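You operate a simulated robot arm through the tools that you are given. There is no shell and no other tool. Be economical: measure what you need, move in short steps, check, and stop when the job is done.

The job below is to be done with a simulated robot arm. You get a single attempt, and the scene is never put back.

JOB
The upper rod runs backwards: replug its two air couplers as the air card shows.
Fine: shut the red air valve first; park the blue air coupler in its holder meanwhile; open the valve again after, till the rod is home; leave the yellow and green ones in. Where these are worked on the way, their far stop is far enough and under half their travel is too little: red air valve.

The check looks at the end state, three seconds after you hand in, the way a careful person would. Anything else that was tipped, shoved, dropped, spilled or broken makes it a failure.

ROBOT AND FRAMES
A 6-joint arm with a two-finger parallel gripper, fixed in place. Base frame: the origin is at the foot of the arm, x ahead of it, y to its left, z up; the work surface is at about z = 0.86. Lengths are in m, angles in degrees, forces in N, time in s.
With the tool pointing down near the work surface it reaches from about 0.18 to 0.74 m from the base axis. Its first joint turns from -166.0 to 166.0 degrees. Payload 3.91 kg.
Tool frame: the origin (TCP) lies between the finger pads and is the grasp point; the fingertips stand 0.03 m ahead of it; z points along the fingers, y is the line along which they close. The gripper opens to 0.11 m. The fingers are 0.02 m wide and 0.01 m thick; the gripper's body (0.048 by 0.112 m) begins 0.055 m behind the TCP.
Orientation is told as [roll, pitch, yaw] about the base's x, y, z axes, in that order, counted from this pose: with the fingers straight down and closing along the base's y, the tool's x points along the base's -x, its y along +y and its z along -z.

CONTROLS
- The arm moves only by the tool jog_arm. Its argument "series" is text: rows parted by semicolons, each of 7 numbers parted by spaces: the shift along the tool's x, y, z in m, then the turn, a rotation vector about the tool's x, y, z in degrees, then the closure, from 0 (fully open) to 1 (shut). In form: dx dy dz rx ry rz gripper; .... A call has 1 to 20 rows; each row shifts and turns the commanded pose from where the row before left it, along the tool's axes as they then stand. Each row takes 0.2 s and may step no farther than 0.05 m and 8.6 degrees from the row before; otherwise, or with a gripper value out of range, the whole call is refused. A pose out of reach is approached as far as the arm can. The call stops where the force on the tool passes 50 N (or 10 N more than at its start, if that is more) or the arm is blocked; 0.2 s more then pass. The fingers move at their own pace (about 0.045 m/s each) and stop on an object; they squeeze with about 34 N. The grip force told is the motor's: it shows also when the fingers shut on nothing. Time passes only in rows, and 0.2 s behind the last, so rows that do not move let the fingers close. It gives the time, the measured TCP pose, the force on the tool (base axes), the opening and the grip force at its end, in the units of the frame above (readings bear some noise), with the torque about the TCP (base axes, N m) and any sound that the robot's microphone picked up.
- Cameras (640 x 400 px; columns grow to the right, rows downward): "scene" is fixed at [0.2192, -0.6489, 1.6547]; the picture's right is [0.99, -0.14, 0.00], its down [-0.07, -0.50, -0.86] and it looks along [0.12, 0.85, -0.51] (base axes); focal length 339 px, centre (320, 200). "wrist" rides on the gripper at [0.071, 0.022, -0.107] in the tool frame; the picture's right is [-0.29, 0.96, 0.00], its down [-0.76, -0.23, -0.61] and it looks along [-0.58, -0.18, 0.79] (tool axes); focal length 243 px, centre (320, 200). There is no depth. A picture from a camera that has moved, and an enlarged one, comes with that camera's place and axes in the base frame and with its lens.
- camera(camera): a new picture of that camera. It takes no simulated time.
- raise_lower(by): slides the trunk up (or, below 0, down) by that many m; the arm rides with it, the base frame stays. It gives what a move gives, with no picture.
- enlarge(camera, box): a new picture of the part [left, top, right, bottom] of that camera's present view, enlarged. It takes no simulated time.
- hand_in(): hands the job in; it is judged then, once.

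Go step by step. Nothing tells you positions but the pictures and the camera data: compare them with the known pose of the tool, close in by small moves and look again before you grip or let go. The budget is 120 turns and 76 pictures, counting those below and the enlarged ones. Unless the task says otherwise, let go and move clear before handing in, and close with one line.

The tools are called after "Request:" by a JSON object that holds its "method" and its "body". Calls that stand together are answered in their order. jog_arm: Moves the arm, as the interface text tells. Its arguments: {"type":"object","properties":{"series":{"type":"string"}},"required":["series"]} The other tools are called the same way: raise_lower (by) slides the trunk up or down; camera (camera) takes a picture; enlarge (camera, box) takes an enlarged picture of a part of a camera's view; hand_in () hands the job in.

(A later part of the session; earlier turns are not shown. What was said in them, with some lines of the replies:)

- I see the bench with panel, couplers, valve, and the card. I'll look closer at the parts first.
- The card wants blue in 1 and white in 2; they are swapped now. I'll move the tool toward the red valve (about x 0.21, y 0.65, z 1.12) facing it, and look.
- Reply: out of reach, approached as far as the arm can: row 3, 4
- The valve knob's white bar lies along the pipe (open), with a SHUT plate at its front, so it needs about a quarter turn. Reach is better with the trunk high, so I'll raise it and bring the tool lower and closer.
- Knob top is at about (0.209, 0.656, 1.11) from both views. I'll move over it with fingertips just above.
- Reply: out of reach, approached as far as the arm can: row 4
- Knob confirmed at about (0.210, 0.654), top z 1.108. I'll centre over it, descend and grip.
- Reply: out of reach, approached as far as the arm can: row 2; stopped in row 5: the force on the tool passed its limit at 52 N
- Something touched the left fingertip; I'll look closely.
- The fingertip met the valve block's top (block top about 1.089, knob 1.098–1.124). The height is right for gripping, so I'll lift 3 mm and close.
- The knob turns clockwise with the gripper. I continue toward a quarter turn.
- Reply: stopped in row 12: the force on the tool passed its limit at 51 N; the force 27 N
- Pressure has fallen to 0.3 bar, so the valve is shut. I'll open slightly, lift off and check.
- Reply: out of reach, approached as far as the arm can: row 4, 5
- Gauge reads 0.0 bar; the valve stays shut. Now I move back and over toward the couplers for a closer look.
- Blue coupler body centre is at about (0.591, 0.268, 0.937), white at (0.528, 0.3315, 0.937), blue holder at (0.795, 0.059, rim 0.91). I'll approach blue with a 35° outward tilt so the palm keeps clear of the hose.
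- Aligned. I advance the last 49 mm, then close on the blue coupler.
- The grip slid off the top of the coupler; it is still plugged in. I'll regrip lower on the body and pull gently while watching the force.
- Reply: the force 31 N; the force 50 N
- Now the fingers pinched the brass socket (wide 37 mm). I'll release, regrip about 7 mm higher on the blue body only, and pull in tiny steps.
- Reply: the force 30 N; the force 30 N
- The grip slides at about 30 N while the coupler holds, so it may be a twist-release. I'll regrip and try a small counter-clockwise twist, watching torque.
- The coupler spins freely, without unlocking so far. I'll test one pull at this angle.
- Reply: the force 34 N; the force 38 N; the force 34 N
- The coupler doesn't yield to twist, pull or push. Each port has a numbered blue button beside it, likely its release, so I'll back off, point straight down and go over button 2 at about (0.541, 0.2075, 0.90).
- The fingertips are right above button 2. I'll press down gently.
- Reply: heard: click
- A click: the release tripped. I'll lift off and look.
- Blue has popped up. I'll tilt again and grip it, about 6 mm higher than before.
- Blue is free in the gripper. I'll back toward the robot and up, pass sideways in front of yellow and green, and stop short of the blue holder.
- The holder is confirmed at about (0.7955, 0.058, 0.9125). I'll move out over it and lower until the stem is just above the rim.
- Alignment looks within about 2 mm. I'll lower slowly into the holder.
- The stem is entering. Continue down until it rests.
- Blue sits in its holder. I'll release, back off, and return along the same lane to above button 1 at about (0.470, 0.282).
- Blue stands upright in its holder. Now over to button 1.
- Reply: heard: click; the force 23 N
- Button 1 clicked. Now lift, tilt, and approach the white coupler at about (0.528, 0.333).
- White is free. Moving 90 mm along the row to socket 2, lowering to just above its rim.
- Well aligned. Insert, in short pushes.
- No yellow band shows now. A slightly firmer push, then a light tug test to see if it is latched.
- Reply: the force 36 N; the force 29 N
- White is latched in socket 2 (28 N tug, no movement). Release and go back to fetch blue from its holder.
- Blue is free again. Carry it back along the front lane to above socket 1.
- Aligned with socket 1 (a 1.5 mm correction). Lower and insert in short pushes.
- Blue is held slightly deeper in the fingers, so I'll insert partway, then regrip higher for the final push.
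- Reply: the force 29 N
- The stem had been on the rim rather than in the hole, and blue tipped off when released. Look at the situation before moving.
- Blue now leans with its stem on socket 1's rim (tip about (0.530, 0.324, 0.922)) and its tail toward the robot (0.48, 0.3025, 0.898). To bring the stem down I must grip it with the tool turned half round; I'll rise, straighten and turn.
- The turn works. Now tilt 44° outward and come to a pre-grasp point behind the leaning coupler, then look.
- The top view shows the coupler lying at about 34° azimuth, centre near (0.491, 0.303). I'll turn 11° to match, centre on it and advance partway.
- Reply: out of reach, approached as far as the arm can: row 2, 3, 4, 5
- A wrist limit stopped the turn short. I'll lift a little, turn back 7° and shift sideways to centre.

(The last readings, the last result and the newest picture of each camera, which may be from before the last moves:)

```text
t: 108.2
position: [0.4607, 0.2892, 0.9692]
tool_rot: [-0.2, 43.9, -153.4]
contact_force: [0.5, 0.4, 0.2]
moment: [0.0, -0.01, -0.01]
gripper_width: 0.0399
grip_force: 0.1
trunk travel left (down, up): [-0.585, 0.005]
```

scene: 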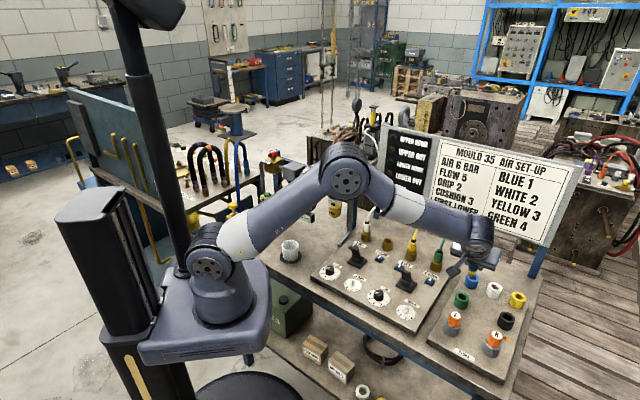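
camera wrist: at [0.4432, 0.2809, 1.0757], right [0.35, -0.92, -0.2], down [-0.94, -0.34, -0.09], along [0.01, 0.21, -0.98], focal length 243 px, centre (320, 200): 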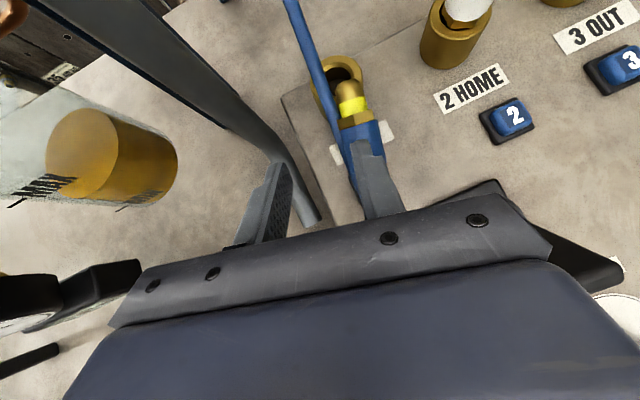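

Request:
{"method": "jog_arm", "body": {"series": "-0.0107 0.0013 0.0257 0 0 0 0.636;-0.0053 0 0.0129 0 0 0 0.636;0 0 0 0 0 0 0.636"}}

Request:
{"method": "jog_arm", "body": {"series": "-0.0053 0 0.0129 0 0 0 0.636;0 0 0 0 0 0 0.636"}}

Request:
{"method": "jog_arm", "body": {"series": "0 0 0 0 0 0 1;0 0 0 0 0 0 1;0 0 0 0 0 0 1"}}

```text
t: 109.0
position: [0.4757, 0.2952, 0.9317]
tool_rot: [-0.2, 43.9, -153.3]
contact_force: [0.9, -0.2, 0.0]
moment: [-0.01, 0.0, -0.02]
gripper_width: 0.04
grip_force: 0.1
trunk travel left (down, up): [-0.585, 0.005]
```

```text
t: 109.6
position: [0.4797, 0.2968, 0.9188]
tool_rot: [-0.1, 44.1, -153.3]
contact_force: [0.2, -1.0, -0.9]
moment: [0.0, 0.02, 0.03]
gripper_width: 0.0398
grip_force: 0.1
trunk travel left (down, up): [-0.585, 0.005]
```

```text
t: 110.4
position: [0.4787, 0.2974, 0.9183]
tool_rot: [-0.2, 43.9, -153.3]
contact_force: [0.6, 0.3, 0.5]
moment: [-0.01, 0.04, -0.02]
gripper_width: 0.0241
grip_force: 34.5
trunk travel left (down, up): [-0.585, 0.005]
```

Gripped (24 mm). Lift, straighten the tool, then turn it back half round in the air.

Request:
{"method": "jog_arm", "body": {"series": "0.0069 0 -0.0072 0 0 0 1;0.0139 0 -0.0144 0 0 0 1;0.0277 0 -0.0288 0 0 0 1;0.0277 0 -0.0288 0 0 0 1;0 0 0 0 -7.33 0 1;0 0 0 0 -7.33 0 1;0 0 0 0 -7.33 0 1;0 0 0 0 -7.33 0 1;0 0 0 0 -7.33 0 1;0 0 0 0 -7.33 0 1;-0.04 0 -0.02 0 0 0 1;0 0 -0.03 0 0 0 1"}}

Request:
{"method": "jog_arm", "body": {"series": "0 0 0 0 0 8.5 1;0 0 0 0 0 8.5 1;0 0 0 0 0 8.5 1;0 0 0 0 0 8.5 1;0 0 0 0 0 8.5 1;0 0 0 0 0 8.5 1;0 0 0 0 0 8.5 1;0 0 0 0 0 8.5 1;0 0 0 0 0 8.5 1;0 0 0 0 0 8.5 1;0 0 0 0 0 8.5 1;0 0 0 0 0 8.5 1;0 0 0 0 0 8.5 1;0 0 0 0 0 8.5 1;0 0 0 0 0 8.5 1;0 0 0 0 0 8.5 1;0 0 0 0 0 8.5 1;0 0 0 0 0 8.5 1;0 0 0 0 0 8.5 1;0 0 0 0 0 8.5 1"}}

```text
t: 113.0
position: [0.4412, 0.2703, 1.0715]
tool_rot: [1.8, 9.1, -154.6]
contact_force: [-0.6, 0.1, -1.2]
moment: [-0.01, 0.01, -0.01]
gripper_width: 0.0244
grip_force: 33.5
out of reach, approached as far as the arm can: row 5, 6
trunk travel left (down, up): [-0.585, 0.005]
```

```text
t: 117.2
position: [0.441, 0.2712, 1.0716]
tool_rot: [-3.4, -8.7, 35.5]
contact_force: [-0.4, 0.3, -0.4]
moment: [-0.01, 0.0, 0.01]
gripper_width: 0.0241
grip_force: 34.0
trunk travel left (down, up): [-0.585, 0.005]
```

Now tilt the tool outward so the stem points down, and look.

Request:
{"method": "jog_arm", "body": {"series": "0 0 0 -3.4 0 0 1;0 0 0 0 -7.7 0 1;0 0 0 0 -7.7 0 1;0 0 0 0 -7.7 0 1;0 0 0 0 -7.7 0 1;0 0 0 0 -7.7 0 1;0 0 0 0 -7.7 0 1;0 0 0 0 -7.7 0 1;0 0 0 0 -7.7 0 1;0 0 0 0 0 0 1"}}

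Request:
{"method": "camera", "body": {"camera": "wrist"}}

```text
t: 119.4
position: [0.441, 0.2705, 1.0701]
tool_rot: [-0.1, -70.4, 35.6]
contact_force: [0.3, -0.5, -0.1]
moment: [-0.02, -0.04, -0.04]
gripper_width: 0.0244
grip_force: 34.3
trunk travel left (down, up): [-0.585, 0.005]
```

```text
5 pictures are left
camera wrist: at [0.328, 0.2149, 1.0394], right [-0.48, 0.84, 0.27], down [-0.12, -0.37, 0.92], along [0.87, 0.4, 0.28], focal length 243 px, centre (320, 200)
```

wrist: 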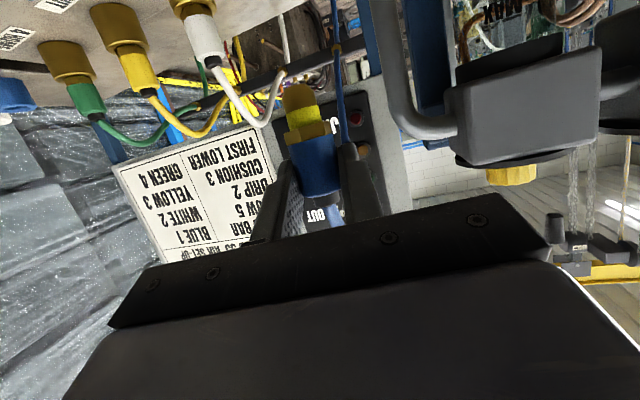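

The stem hangs down roughly vertical. I'll trim yaw to 30°, go above socket 1 with the tip about 20 mm over the rim, and check from the scene camera.

Request:
{"method": "jog_arm", "body": {"series": "0 0 0 5.28 0 1.88 1;-0.0102 0.0039 0.0285 0 0 0 1;-0.0102 0.0039 0.0285 0 0 0 1;-0.0101 0.004 0.0286 0 0 0 1;0.0251 0 0.0089 0 0 0 1;0.0251 0 0.0089 0 0 0 1;0.0252 0 0.009 0 0 0 1;0 0 0 0 0 0 1"}}

Request:
{"method": "enlarge", "body": {"camera": "scene", "box": [340, 190, 404, 240]}}

```text
t: 121.2
position: [0.5137, 0.3261, 0.9917]
tool_rot: [-0.2, -70.3, 30.1]
contact_force: [1.7, 1.1, -1.0]
moment: [-0.02, -0.04, -0.03]
gripper_width: 0.0245
grip_force: 33.9
trunk travel left (down, up): [-0.585, 0.005]
```

```text
8.00 times, centred on (372, 215) of scene
camera zoom: at [0.2192, -0.6489, 1.6547], right [0.99, -0.14, 0.0], down [-0.07, -0.5, -0.86], along [0.12, 0.85, -0.51], focal length 2709 px, centre (-96, 80)
```

zoom: 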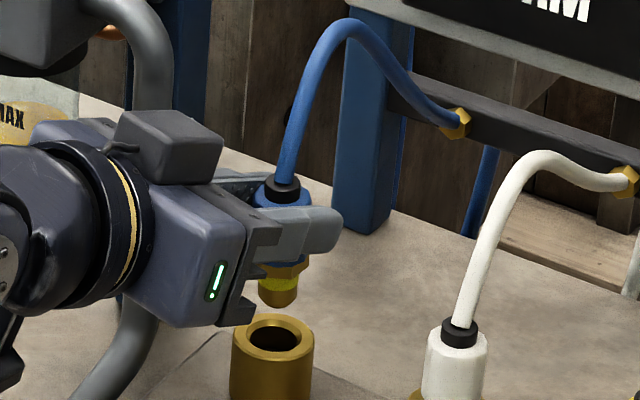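

Nearly vertical (about 4° tip-out). I'll correct the lean, and check sideways alignment with the wrist camera.

Request:
{"method": "jog_arm", "body": {"series": "0 0 0 0 4 0 1;0 0 0 0 0 0 1"}}

Request:
{"method": "enlarge", "body": {"camera": "wrist", "box": [220, 0, 420, 220]}}

```text
t: 121.8
position: [0.5134, 0.3257, 0.9917]
tool_rot: [-0.2, -66.3, 29.8]
contact_force: [0.2, -0.1, -0.6]
moment: [0.02, 0.04, -0.03]
gripper_width: 0.0242
grip_force: 33.9
trunk travel left (down, up): [-0.585, 0.005]
```

```text
1.82 times, centred on (320, 110) of wrist
camera zoom: at [0.3945, 0.2804, 0.9686], right [-0.38, 0.89, 0.27], down [-0.1, -0.32, 0.94], along [0.92, 0.33, 0.21], focal length 441 px, centre (320, 364)
```

zoom: 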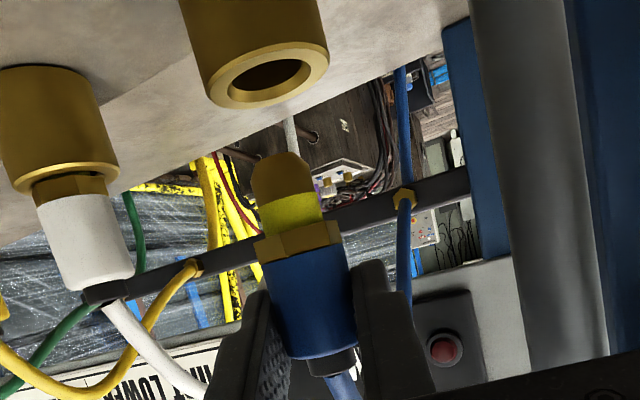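

Small correction: 4 mm outward and 2.5 mm sideways, then descend feeling for contact.

Request:
{"method": "jog_arm", "body": {"series": "-0.0016 0.0025 0.0037 0 0 0 1;0.0101 0 0.0044 0 0 0 1;0.0064 0 0.0028 0 0 0 1;0 0 0 0 0 0 1"}}

Request:
{"method": "jog_arm", "body": {"series": "0.0046 0 0.002 0 0 0 1;0 0 0 0 0 0 1"}}

Request:
{"method": "jog_arm", "body": {"series": "0.0037 0 0.0016 0 0 0 1;0 0 0 0 0 0 1"}}

```text
t: 122.8
position: [0.5164, 0.3303, 0.9732]
tool_rot: [0.0, -66.4, 30.0]
contact_force: [-0.9, -0.2, 0.1]
moment: [-0.02, 0.01, -0.03]
gripper_width: 0.0244
grip_force: 34.5
trunk travel left (down, up): [-0.585, 0.005]
```

```text
t: 123.4
position: [0.517, 0.33, 0.9678]
tool_rot: [-0.2, -66.3, 30.0]
contact_force: [0.8, 0.2, -0.8]
moment: [0.01, 0.0, -0.01]
gripper_width: 0.0243
grip_force: 33.8
trunk travel left (down, up): [-0.585, 0.005]
```

```text
t: 124.0
position: [0.5169, 0.3318, 0.9654]
tool_rot: [0.0, -66.5, 30.0]
contact_force: [2.7, 3.8, 5.0]
moment: [0.18, -0.24, -0.01]
gripper_width: 0.0242
grip_force: 33.5
trunk travel left (down, up): [-0.585, 0.005]
```

Request:
{"method": "jog_arm", "body": {"series": "-0.0008 0 0.0018 0 0 0 1;0.0027 0 0.0012 0 0 0 1;0 0 0 0 0 0 1"}}

Request:
{"method": "jog_arm", "body": {"series": "0.0027 0 0.0012 0 0 0 1;0 0 0 0 0 0 1"}}

```text
t: 124.8
position: [0.5187, 0.3302, 0.9601]
tool_rot: [-0.1, -66.2, 30.1]
contact_force: [0.1, 0.9, -1.4]
moment: [-0.03, -0.03, -0.01]
gripper_width: 0.0243
grip_force: 34.0
trunk travel left (down, up): [-0.585, 0.005]
```

```text
t: 125.4
position: [0.5174, 0.3306, 0.958]
tool_rot: [-0.1, -66.4, 30.1]
contact_force: [0.3, 0.0, 0.0]
moment: [0.01, -0.01, 0.01]
gripper_width: 0.0244
grip_force: 34.0
trunk travel left (down, up): [-0.585, 0.005]
```

Sliding in without force now. Continue to press until it latches.

Request:
{"method": "jog_arm", "body": {"series": "0.0027 0 0.0012 0 0 0 1;0.0018 0 0.0008 0 0 0 1;0 0 0 0 0 0 1"}}

Request:
{"method": "jog_arm", "body": {"series": "0.0018 0 0.0008 0 0 0 1;0.0018 0 0.0008 0 0 0 1;0 0 0 0 0 0 1"}}

```text
t: 126.2
position: [0.519, 0.3324, 0.952]
tool_rot: [-0.1, -66.3, 30.0]
contact_force: [0.7, 0.9, 2.9]
moment: [0.06, -0.05, 0.02]
gripper_width: 0.0244
grip_force: 33.9
trunk travel left (down, up): [-0.585, 0.005]
```

```text
t: 127.0
position: [0.5171, 0.331, 0.9494]
tool_rot: [-0.1, -66.4, 30.0]
contact_force: [-2.7, 0.0, 5.7]
moment: [0.04, 0.05, 0.01]
gripper_width: 0.0242
grip_force: 33.7
trunk travel left (down, up): [-0.585, 0.005]
```

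Request:
{"method": "jog_arm", "body": {"series": "0.0018 0 0.0008 0 0 0 1;0 0 0 0 0 0 1"}}

Request:
{"method": "jog_arm", "body": {"series": "0.0018 0 0.0008 0 0 0 1;0 0 0 0 0 0 1"}}

Request:
{"method": "jog_arm", "body": {"series": "0.0014 0 0.0006 0 0 0 1;0 0 0 0 0 0 1"}}

```text
t: 127.6
position: [0.5178, 0.3305, 0.9503]
tool_rot: [-0.1, -66.6, 30.0]
contact_force: [-4.1, 0.0, 18.4]
moment: [0.11, 0.01, 0.0]
gripper_width: 0.0244
grip_force: 33.5
trunk travel left (down, up): [-0.585, 0.005]
```

```text
t: 128.2
position: [0.5184, 0.3317, 0.9485]
tool_rot: [-0.2, -66.9, 30.0]
contact_force: [-2.0, 2.0, 30.5]
moment: [0.26, -0.22, -0.02]
gripper_width: 0.0242
grip_force: 34.0
trunk travel left (down, up): [-0.585, 0.005]
```

```text
t: 128.8
position: [0.5173, 0.33, 0.9469]
tool_rot: [-0.1, -66.7, 30.0]
contact_force: [-0.1, 3.2, 30.3]
moment: [0.38, -0.36, 0.05]
gripper_width: 0.0243
grip_force: 33.6
trunk travel left (down, up): [-0.585, 0.005]
```

It has bottomed out. Tug test.

Request:
{"method": "jog_arm", "body": {"series": "-0.0046 0 -0.002 0 0 0 1;0 0 0 0 0 0 1"}}

Request:
{"method": "jog_arm", "body": {"series": "-0.0027 0 -0.0012 0 0 0 1;0 0 0 0 0 0 1"}}

```text
t: 129.4
position: [0.5184, 0.3311, 0.9459]
tool_rot: [-0.3, -66.0, 30.0]
contact_force: [8.2, 8.7, 3.6]
moment: [0.48, -0.47, 0.02]
gripper_width: 0.0241
grip_force: 34.2
trunk travel left (down, up): [-0.585, 0.005]
```

```text
t: 130.0
position: [0.5183, 0.3319, 0.9475]
tool_rot: [-0.2, -65.6, 30.0]
contact_force: [7.1, 7.7, -23.6]
moment: [0.31, -0.19, 0.06]
gripper_width: 0.0243
grip_force: 34.2
trunk travel left (down, up): [-0.585, 0.005]
```

Latched (24 N tug held). Release, back off along the tool axis, and straighten.

Request:
{"method": "jog_arm", "body": {"series": "0 0 0 0 0 0 0.66;0 0 0 0 0 0 0.66;0 0 -0.02 0 0 0 0.66;0 0 -0.04 0 0 0 0.66;-0.02 0 -0.04 0 0 0 0.6;-0.04 0 -0.02 0 0 0 0.5;-0.04 0 -0.02 0 0 0 0.5;0 0 0 0 8.2 0 0.4;0 0 0 0 8.2 0 0.4;0 0 0 0 8.2 0 0.4;0 0 0 0 8.2 0 0.4;0 0 0 0 8.2 0 0.4;0 0 0 0 8.2 0 0.4;0 0 0 0 8.2 0 0.4;0 0 0 0 8.2 0 0.4;0 0 0 0 0 0 0.36"}}

Request:
{"method": "camera", "body": {"camera": "scene"}}

```text
t: 133.4
position: [0.3999, 0.2993, 1.0524]
tool_rot: [-9.7, -10.1, 28.2]
contact_force: [0.7, -0.1, -0.3]
moment: [-0.04, 0.01, 0.01]
gripper_width: 0.0705
grip_force: 0.0
out of reach, approached as far as the arm can: row 10, 12, 13, 14, 15
trunk travel left (down, up): [-0.585, 0.005]
```

```text
2 pictures are left
```

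scene: 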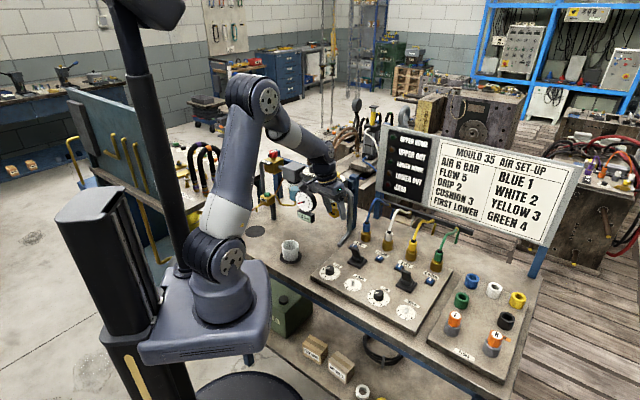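

All four couplers stand upright: blue in 1, white in 2. Now rise and straighten the tool for the valve.

Request:
{"method": "jog_arm", "body": {"series": "0.02 0 -0.04 0 0 0 0.36;0.01 0 -0.045 0 0 0 0.36;0 0 -0.045 0 0 0 0.36;0 0 0 -4.9 0 0 0.36;0 0 0 -4.8 0 0 0.36;0 0 0 0 5 0 0.36;0 0 0 0 5 0 0.36;0 0 0 0 0 -7 0.36;0 0 0 0 0 -7 0.36;0 0 0 0 0 -7 0.36;0 0 0 0 0 0 0.36"}}

```text
t: 135.8
position: [0.3445, 0.2866, 1.1505]
tool_rot: [-15.6, 1.7, 47.5]
contact_force: [0.6, 0.3, 0.2]
moment: [0.01, 0.0, 0.01]
gripper_width: 0.0703
grip_force: 0.1
out of reach, approached as far as the arm can: row 2, 3, 4, 5, 6, 7
trunk travel left (down, up): [-0.585, 0.005]
```

Request:
{"method": "jog_arm", "body": {"series": "-0.04 0 0 0 0 0 0.36;-0.04 0 0 0 0 0 0.36;0 0 0 -5 0 0 0.36;0 0 0 -5 0 0 0.36;0 0 0 -5 0 0 0.36;0 0 0 0 0 0 0.36"}}

```text
t: 137.2
position: [0.4004, 0.3449, 1.1488]
tool_rot: [-16.0, 1.6, 47.4]
contact_force: [0.4, 0.6, 0.1]
moment: [0.01, 0.01, 0.02]
gripper_width: 0.0707
grip_force: 0.2
out of reach, approached as far as the arm can: row 3, 4, 5
trunk travel left (down, up): [-0.585, 0.005]
```

A wrist joint limit is blocking; I'll tilt outward again and come back through the pose that worked before.

Request:
{"method": "jog_arm", "body": {"series": "0.03 0 0 0 0 0 0.36;0 0 0 0 -7.7 0 0.36;0 0 0 0 -7.7 0 0.36;0 0 0 0 -7.7 0 0.36;0 0 0 0 -7.7 0 0.36;0 0 0 0 -7.7 0 0.36;0 0 0 0 -7.7 0 0.36;0 0 0 0 -7.7 0 0.36;0 0 0 0 -7.7 0 0.36;0 0 0 0 0 0 0.36"}}

```text
t: 139.4
position: [0.3839, 0.3177, 1.1487]
tool_rot: [-28.1, -51.3, 68.9]
contact_force: [0.4, -0.6, -0.5]
moment: [0.0, 0.0, 0.02]
gripper_width: 0.0705
grip_force: 0.1
out of reach, approached as far as the arm can: row 9
trunk travel left (down, up): [-0.585, 0.005]
```

Request:
{"method": "jog_arm", "body": {"series": "0 0 0 -7 0 0 0.36;0 0 0 -7 0 0 0.36;0 0 0 -7 0 0 0.36;0 0 0 -7 0 0 0.36;0 0 0 0 0 0 0.36"}}

```text
t: 140.6
position: [0.3813, 0.3099, 1.1364]
tool_rot: [-4.8, -47.1, 66.8]
contact_force: [0.3, -0.4, 0.0]
moment: [0.04, 0.0, -0.03]
gripper_width: 0.0705
grip_force: 0.1
out of reach, approached as far as the arm can: row 2, 3
trunk travel left (down, up): [-0.585, 0.005]
```

Request:
{"method": "jog_arm", "body": {"series": "0 0 0 -4.8 0 0 0.36;0 0 0 5.86 0 5.44 0.36;0 0 0 5.86 0 5.44 0.36;0 0 0 5.86 0 5.44 0.36;0 0 0 5.86 0 5.44 0.36;0 0 0 0 0 0 0.36"}}

```text
t: 142.0
position: [0.3794, 0.3066, 1.1321]
tool_rot: [-0.3, -45.1, 44.6]
contact_force: [0.1, 0.1, -0.3]
moment: [-0.01, 0.0, 0.04]
gripper_width: 0.0704
grip_force: 0.1
out of reach, approached as far as the arm can: row 4, 5
trunk travel left (down, up): [-0.585, 0.005]
```

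Request:
{"method": "jog_arm", "body": {"series": "0 0 0 0 7.5 0 0.36;0 0 0 0 7.5 0 0.36;0 0 0 0 7.5 0 0.36;0 0 0 0 7.5 0 0.36;0 0 0 0 7.5 0 0.36;0 0 0 0 7.5 0 0.36;0 0 0 0 0 0 0.36"}}

```text
t: 143.6
position: [0.3792, 0.3065, 1.1313]
tool_rot: [-0.2, -0.1, 44.5]
contact_force: [-0.4, -0.7, -0.1]
moment: [-0.01, 0.0, -0.01]
gripper_width: 0.0703
grip_force: 0.1
trunk travel left (down, up): [-0.585, 0.005]
```

Straight again. Rise and travel to above the red valve.

Request:
{"method": "jog_arm", "body": {"series": "0 0 -0.03 0 0 0 0.36;0 0 -0.03 0 0 0 0.36;-0.0125 0.0395 0 0 0 0 0.36;-0.0125 0.0395 0 0 0 0 0.36;-0.0125 0.0395 0 0 0 0 0.36;-0.0125 0.0395 0 0 0 0 0.36;-0.0125 0.0395 0 0 0 0 0.36;-0.0125 0.0395 0 0 0 0 0.36;-0.0125 0.0395 0 0 0 0 0.36;-0.0125 0.0395 0 0 0 0 0.36;-0.0122 0.0392 0 0 0 0 0.36;0 0 0 0 0 0 0.36"}}

```text
t: 146.2
position: [0.2101, 0.6356, 1.1881]
tool_rot: [-0.3, -0.1, 44.3]
contact_force: [-0.5, 0.4, -0.2]
moment: [0.0, -0.01, 0.01]
gripper_width: 0.0704
grip_force: 0.1
out of reach, approached as far as the arm can: row 11
trunk travel left (down, up): [-0.585, 0.005]
```

Request:
{"method": "jog_arm", "body": {"series": "0 0 0.025 0 0 0 0.36;-0.0069 0.0079 0 0 0 0 0.36;0 0 0.02 0 0 0 0.36;0 0 0.015 0 0 0 0.36;0 0 0 0 0 0 0.36"}}

```text
t: 147.4
position: [0.2097, 0.6463, 1.1285]
tool_rot: [-0.2, -0.1, 44.4]
contact_force: [-0.2, 0.4, -0.2]
moment: [0.0, 0.04, 0.0]
gripper_width: 0.0707
grip_force: 0.0
trunk travel left (down, up): [-0.585, 0.005]
```

On the knob at the right height. Close and turn counter-clockwise (open).

Request:
{"method": "jog_arm", "body": {"series": "0 0 0 0 0 0 1;0 0 0 0 0 0 1;0 0 0 0 0 0 1;0 0 0 0 0 0 1;0 0 0 0 0 -4 1;0 0 0 0 0 -4 1;0 0 0 0 0 0 1"}}

Request:
{"method": "jog_arm", "body": {"series": "0 0 0 0 0 -5 1;0 0 0 0 0 -5 1;0 0 0 0 0 -5 1;0 0 0 0 0 -5 1;0 0 0 0 0 -5 1;0 0 0 0 0 -5 1;0 0 0 0 0 -5 1;0 0 0 0 0 -5 1;0 0 0 0 0 -5 1;0 0 0 0 0 -5 1;0 0 0 0 0 -5 1;0 0 0 0 0 -5 1;0 0 0 0 0 -5 1;0 0 0 0 0 -5 1;0 0 0 0 0 -5 1;0 0 0 0 0 0 1"}}

```text
t: 149.0
position: [0.2099, 0.6475, 1.1274]
tool_rot: [-0.2, -0.1, 52.5]
contact_force: [-7.6, 14.4, 3.2]
moment: [0.46, 0.28, -0.06]
gripper_width: 0.0345
grip_force: 45.4
trunk travel left (down, up): [-0.585, 0.005]
```

```text
t: 152.4
position: [0.2038, 0.6454, 1.1287]
tool_rot: [0.1, 0.3, 127.7]
contact_force: [-35.2, -2.4, -5.2]
moment: [-0.72, 0.33, -0.55]
gripper_width: 0.0344
grip_force: 45.2
trunk travel left (down, up): [-0.585, 0.005]
```

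Turned 83° to a firm stop. Release, lift clear, wait a little, then check gauge and lamps.

Request:
{"method": "jog_arm", "body": {"series": "0 0 0 0 0 0 0.5;0 0 0 0 0 0 0.5;0 0 -0.02 0 0 0 0.5;0 0 -0.03 0 0 0 0.5;0.04 0 -0.01 0 0 0 0.3;0.04 0 0 0 0 0 0.3;0 0 0 0 0 0 0.3;0 0 0 0 0 0 0.3;0 0 0 0 0 0 0.3;0 0 0 0 0 0 0.3;0 0 0 0 0 0 0.3;0 0 0 0 0 0 0.3;0 0 0 0 0 0 0.3;0 0 0 0 0 0 0.3;0 0 0 0 0 0 0.3;0 0 0 0 0 0 0.3;0 0 0 0 0 0 0.3;0 0 0 0 0 0 0.3;0 0 0 0 0 0 0.3;0 0 0 0 0 0 0.3"}}

Request:
{"method": "enlarge", "body": {"camera": "scene", "box": [240, 120, 464, 280]}}

```text
t: 156.6
position: [0.2561, 0.5771, 1.1874]
tool_rot: [-0.1, 0.2, 127.4]
contact_force: [-0.5, 0.1, 0.4]
moment: [0.0, -0.01, -0.02]
gripper_width: 0.077
grip_force: 0.0
out of reach, approached as far as the arm can: row 4
trunk travel left (down, up): [-0.585, 0.005]
```

```text
2.50 times, centred on (352, 200) of scene
camera zoom: at [0.2192, -0.6489, 1.6547], right [0.99, -0.14, 0.0], down [-0.07, -0.5, -0.86], along [0.12, 0.85, -0.51], focal length 847 px, centre (240, 200)
```

zoom: 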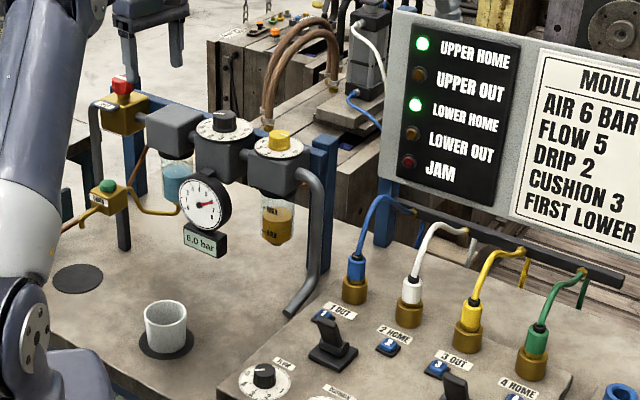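

UPPER HOME and LOWER HOME are both lit, the gauge reads 6.0 bar, and blue, white, yellow and green sit in 1, 2, 3 and 4. The gripper is open and clear, so I'm handing in.

Request:
{"method": "hand_in", "body": {}}

```text
The job is handed in.
```

The upper rod's couplers are swapped as the air card shows (blue in 1, white in 2), the red valve is open again at 6.0 bar, and the UPPER HOME lamp is lit. On the way back from its holder, blue slipped and leaned against socket 1; I picked it up and plugged it in, and it held a tug.
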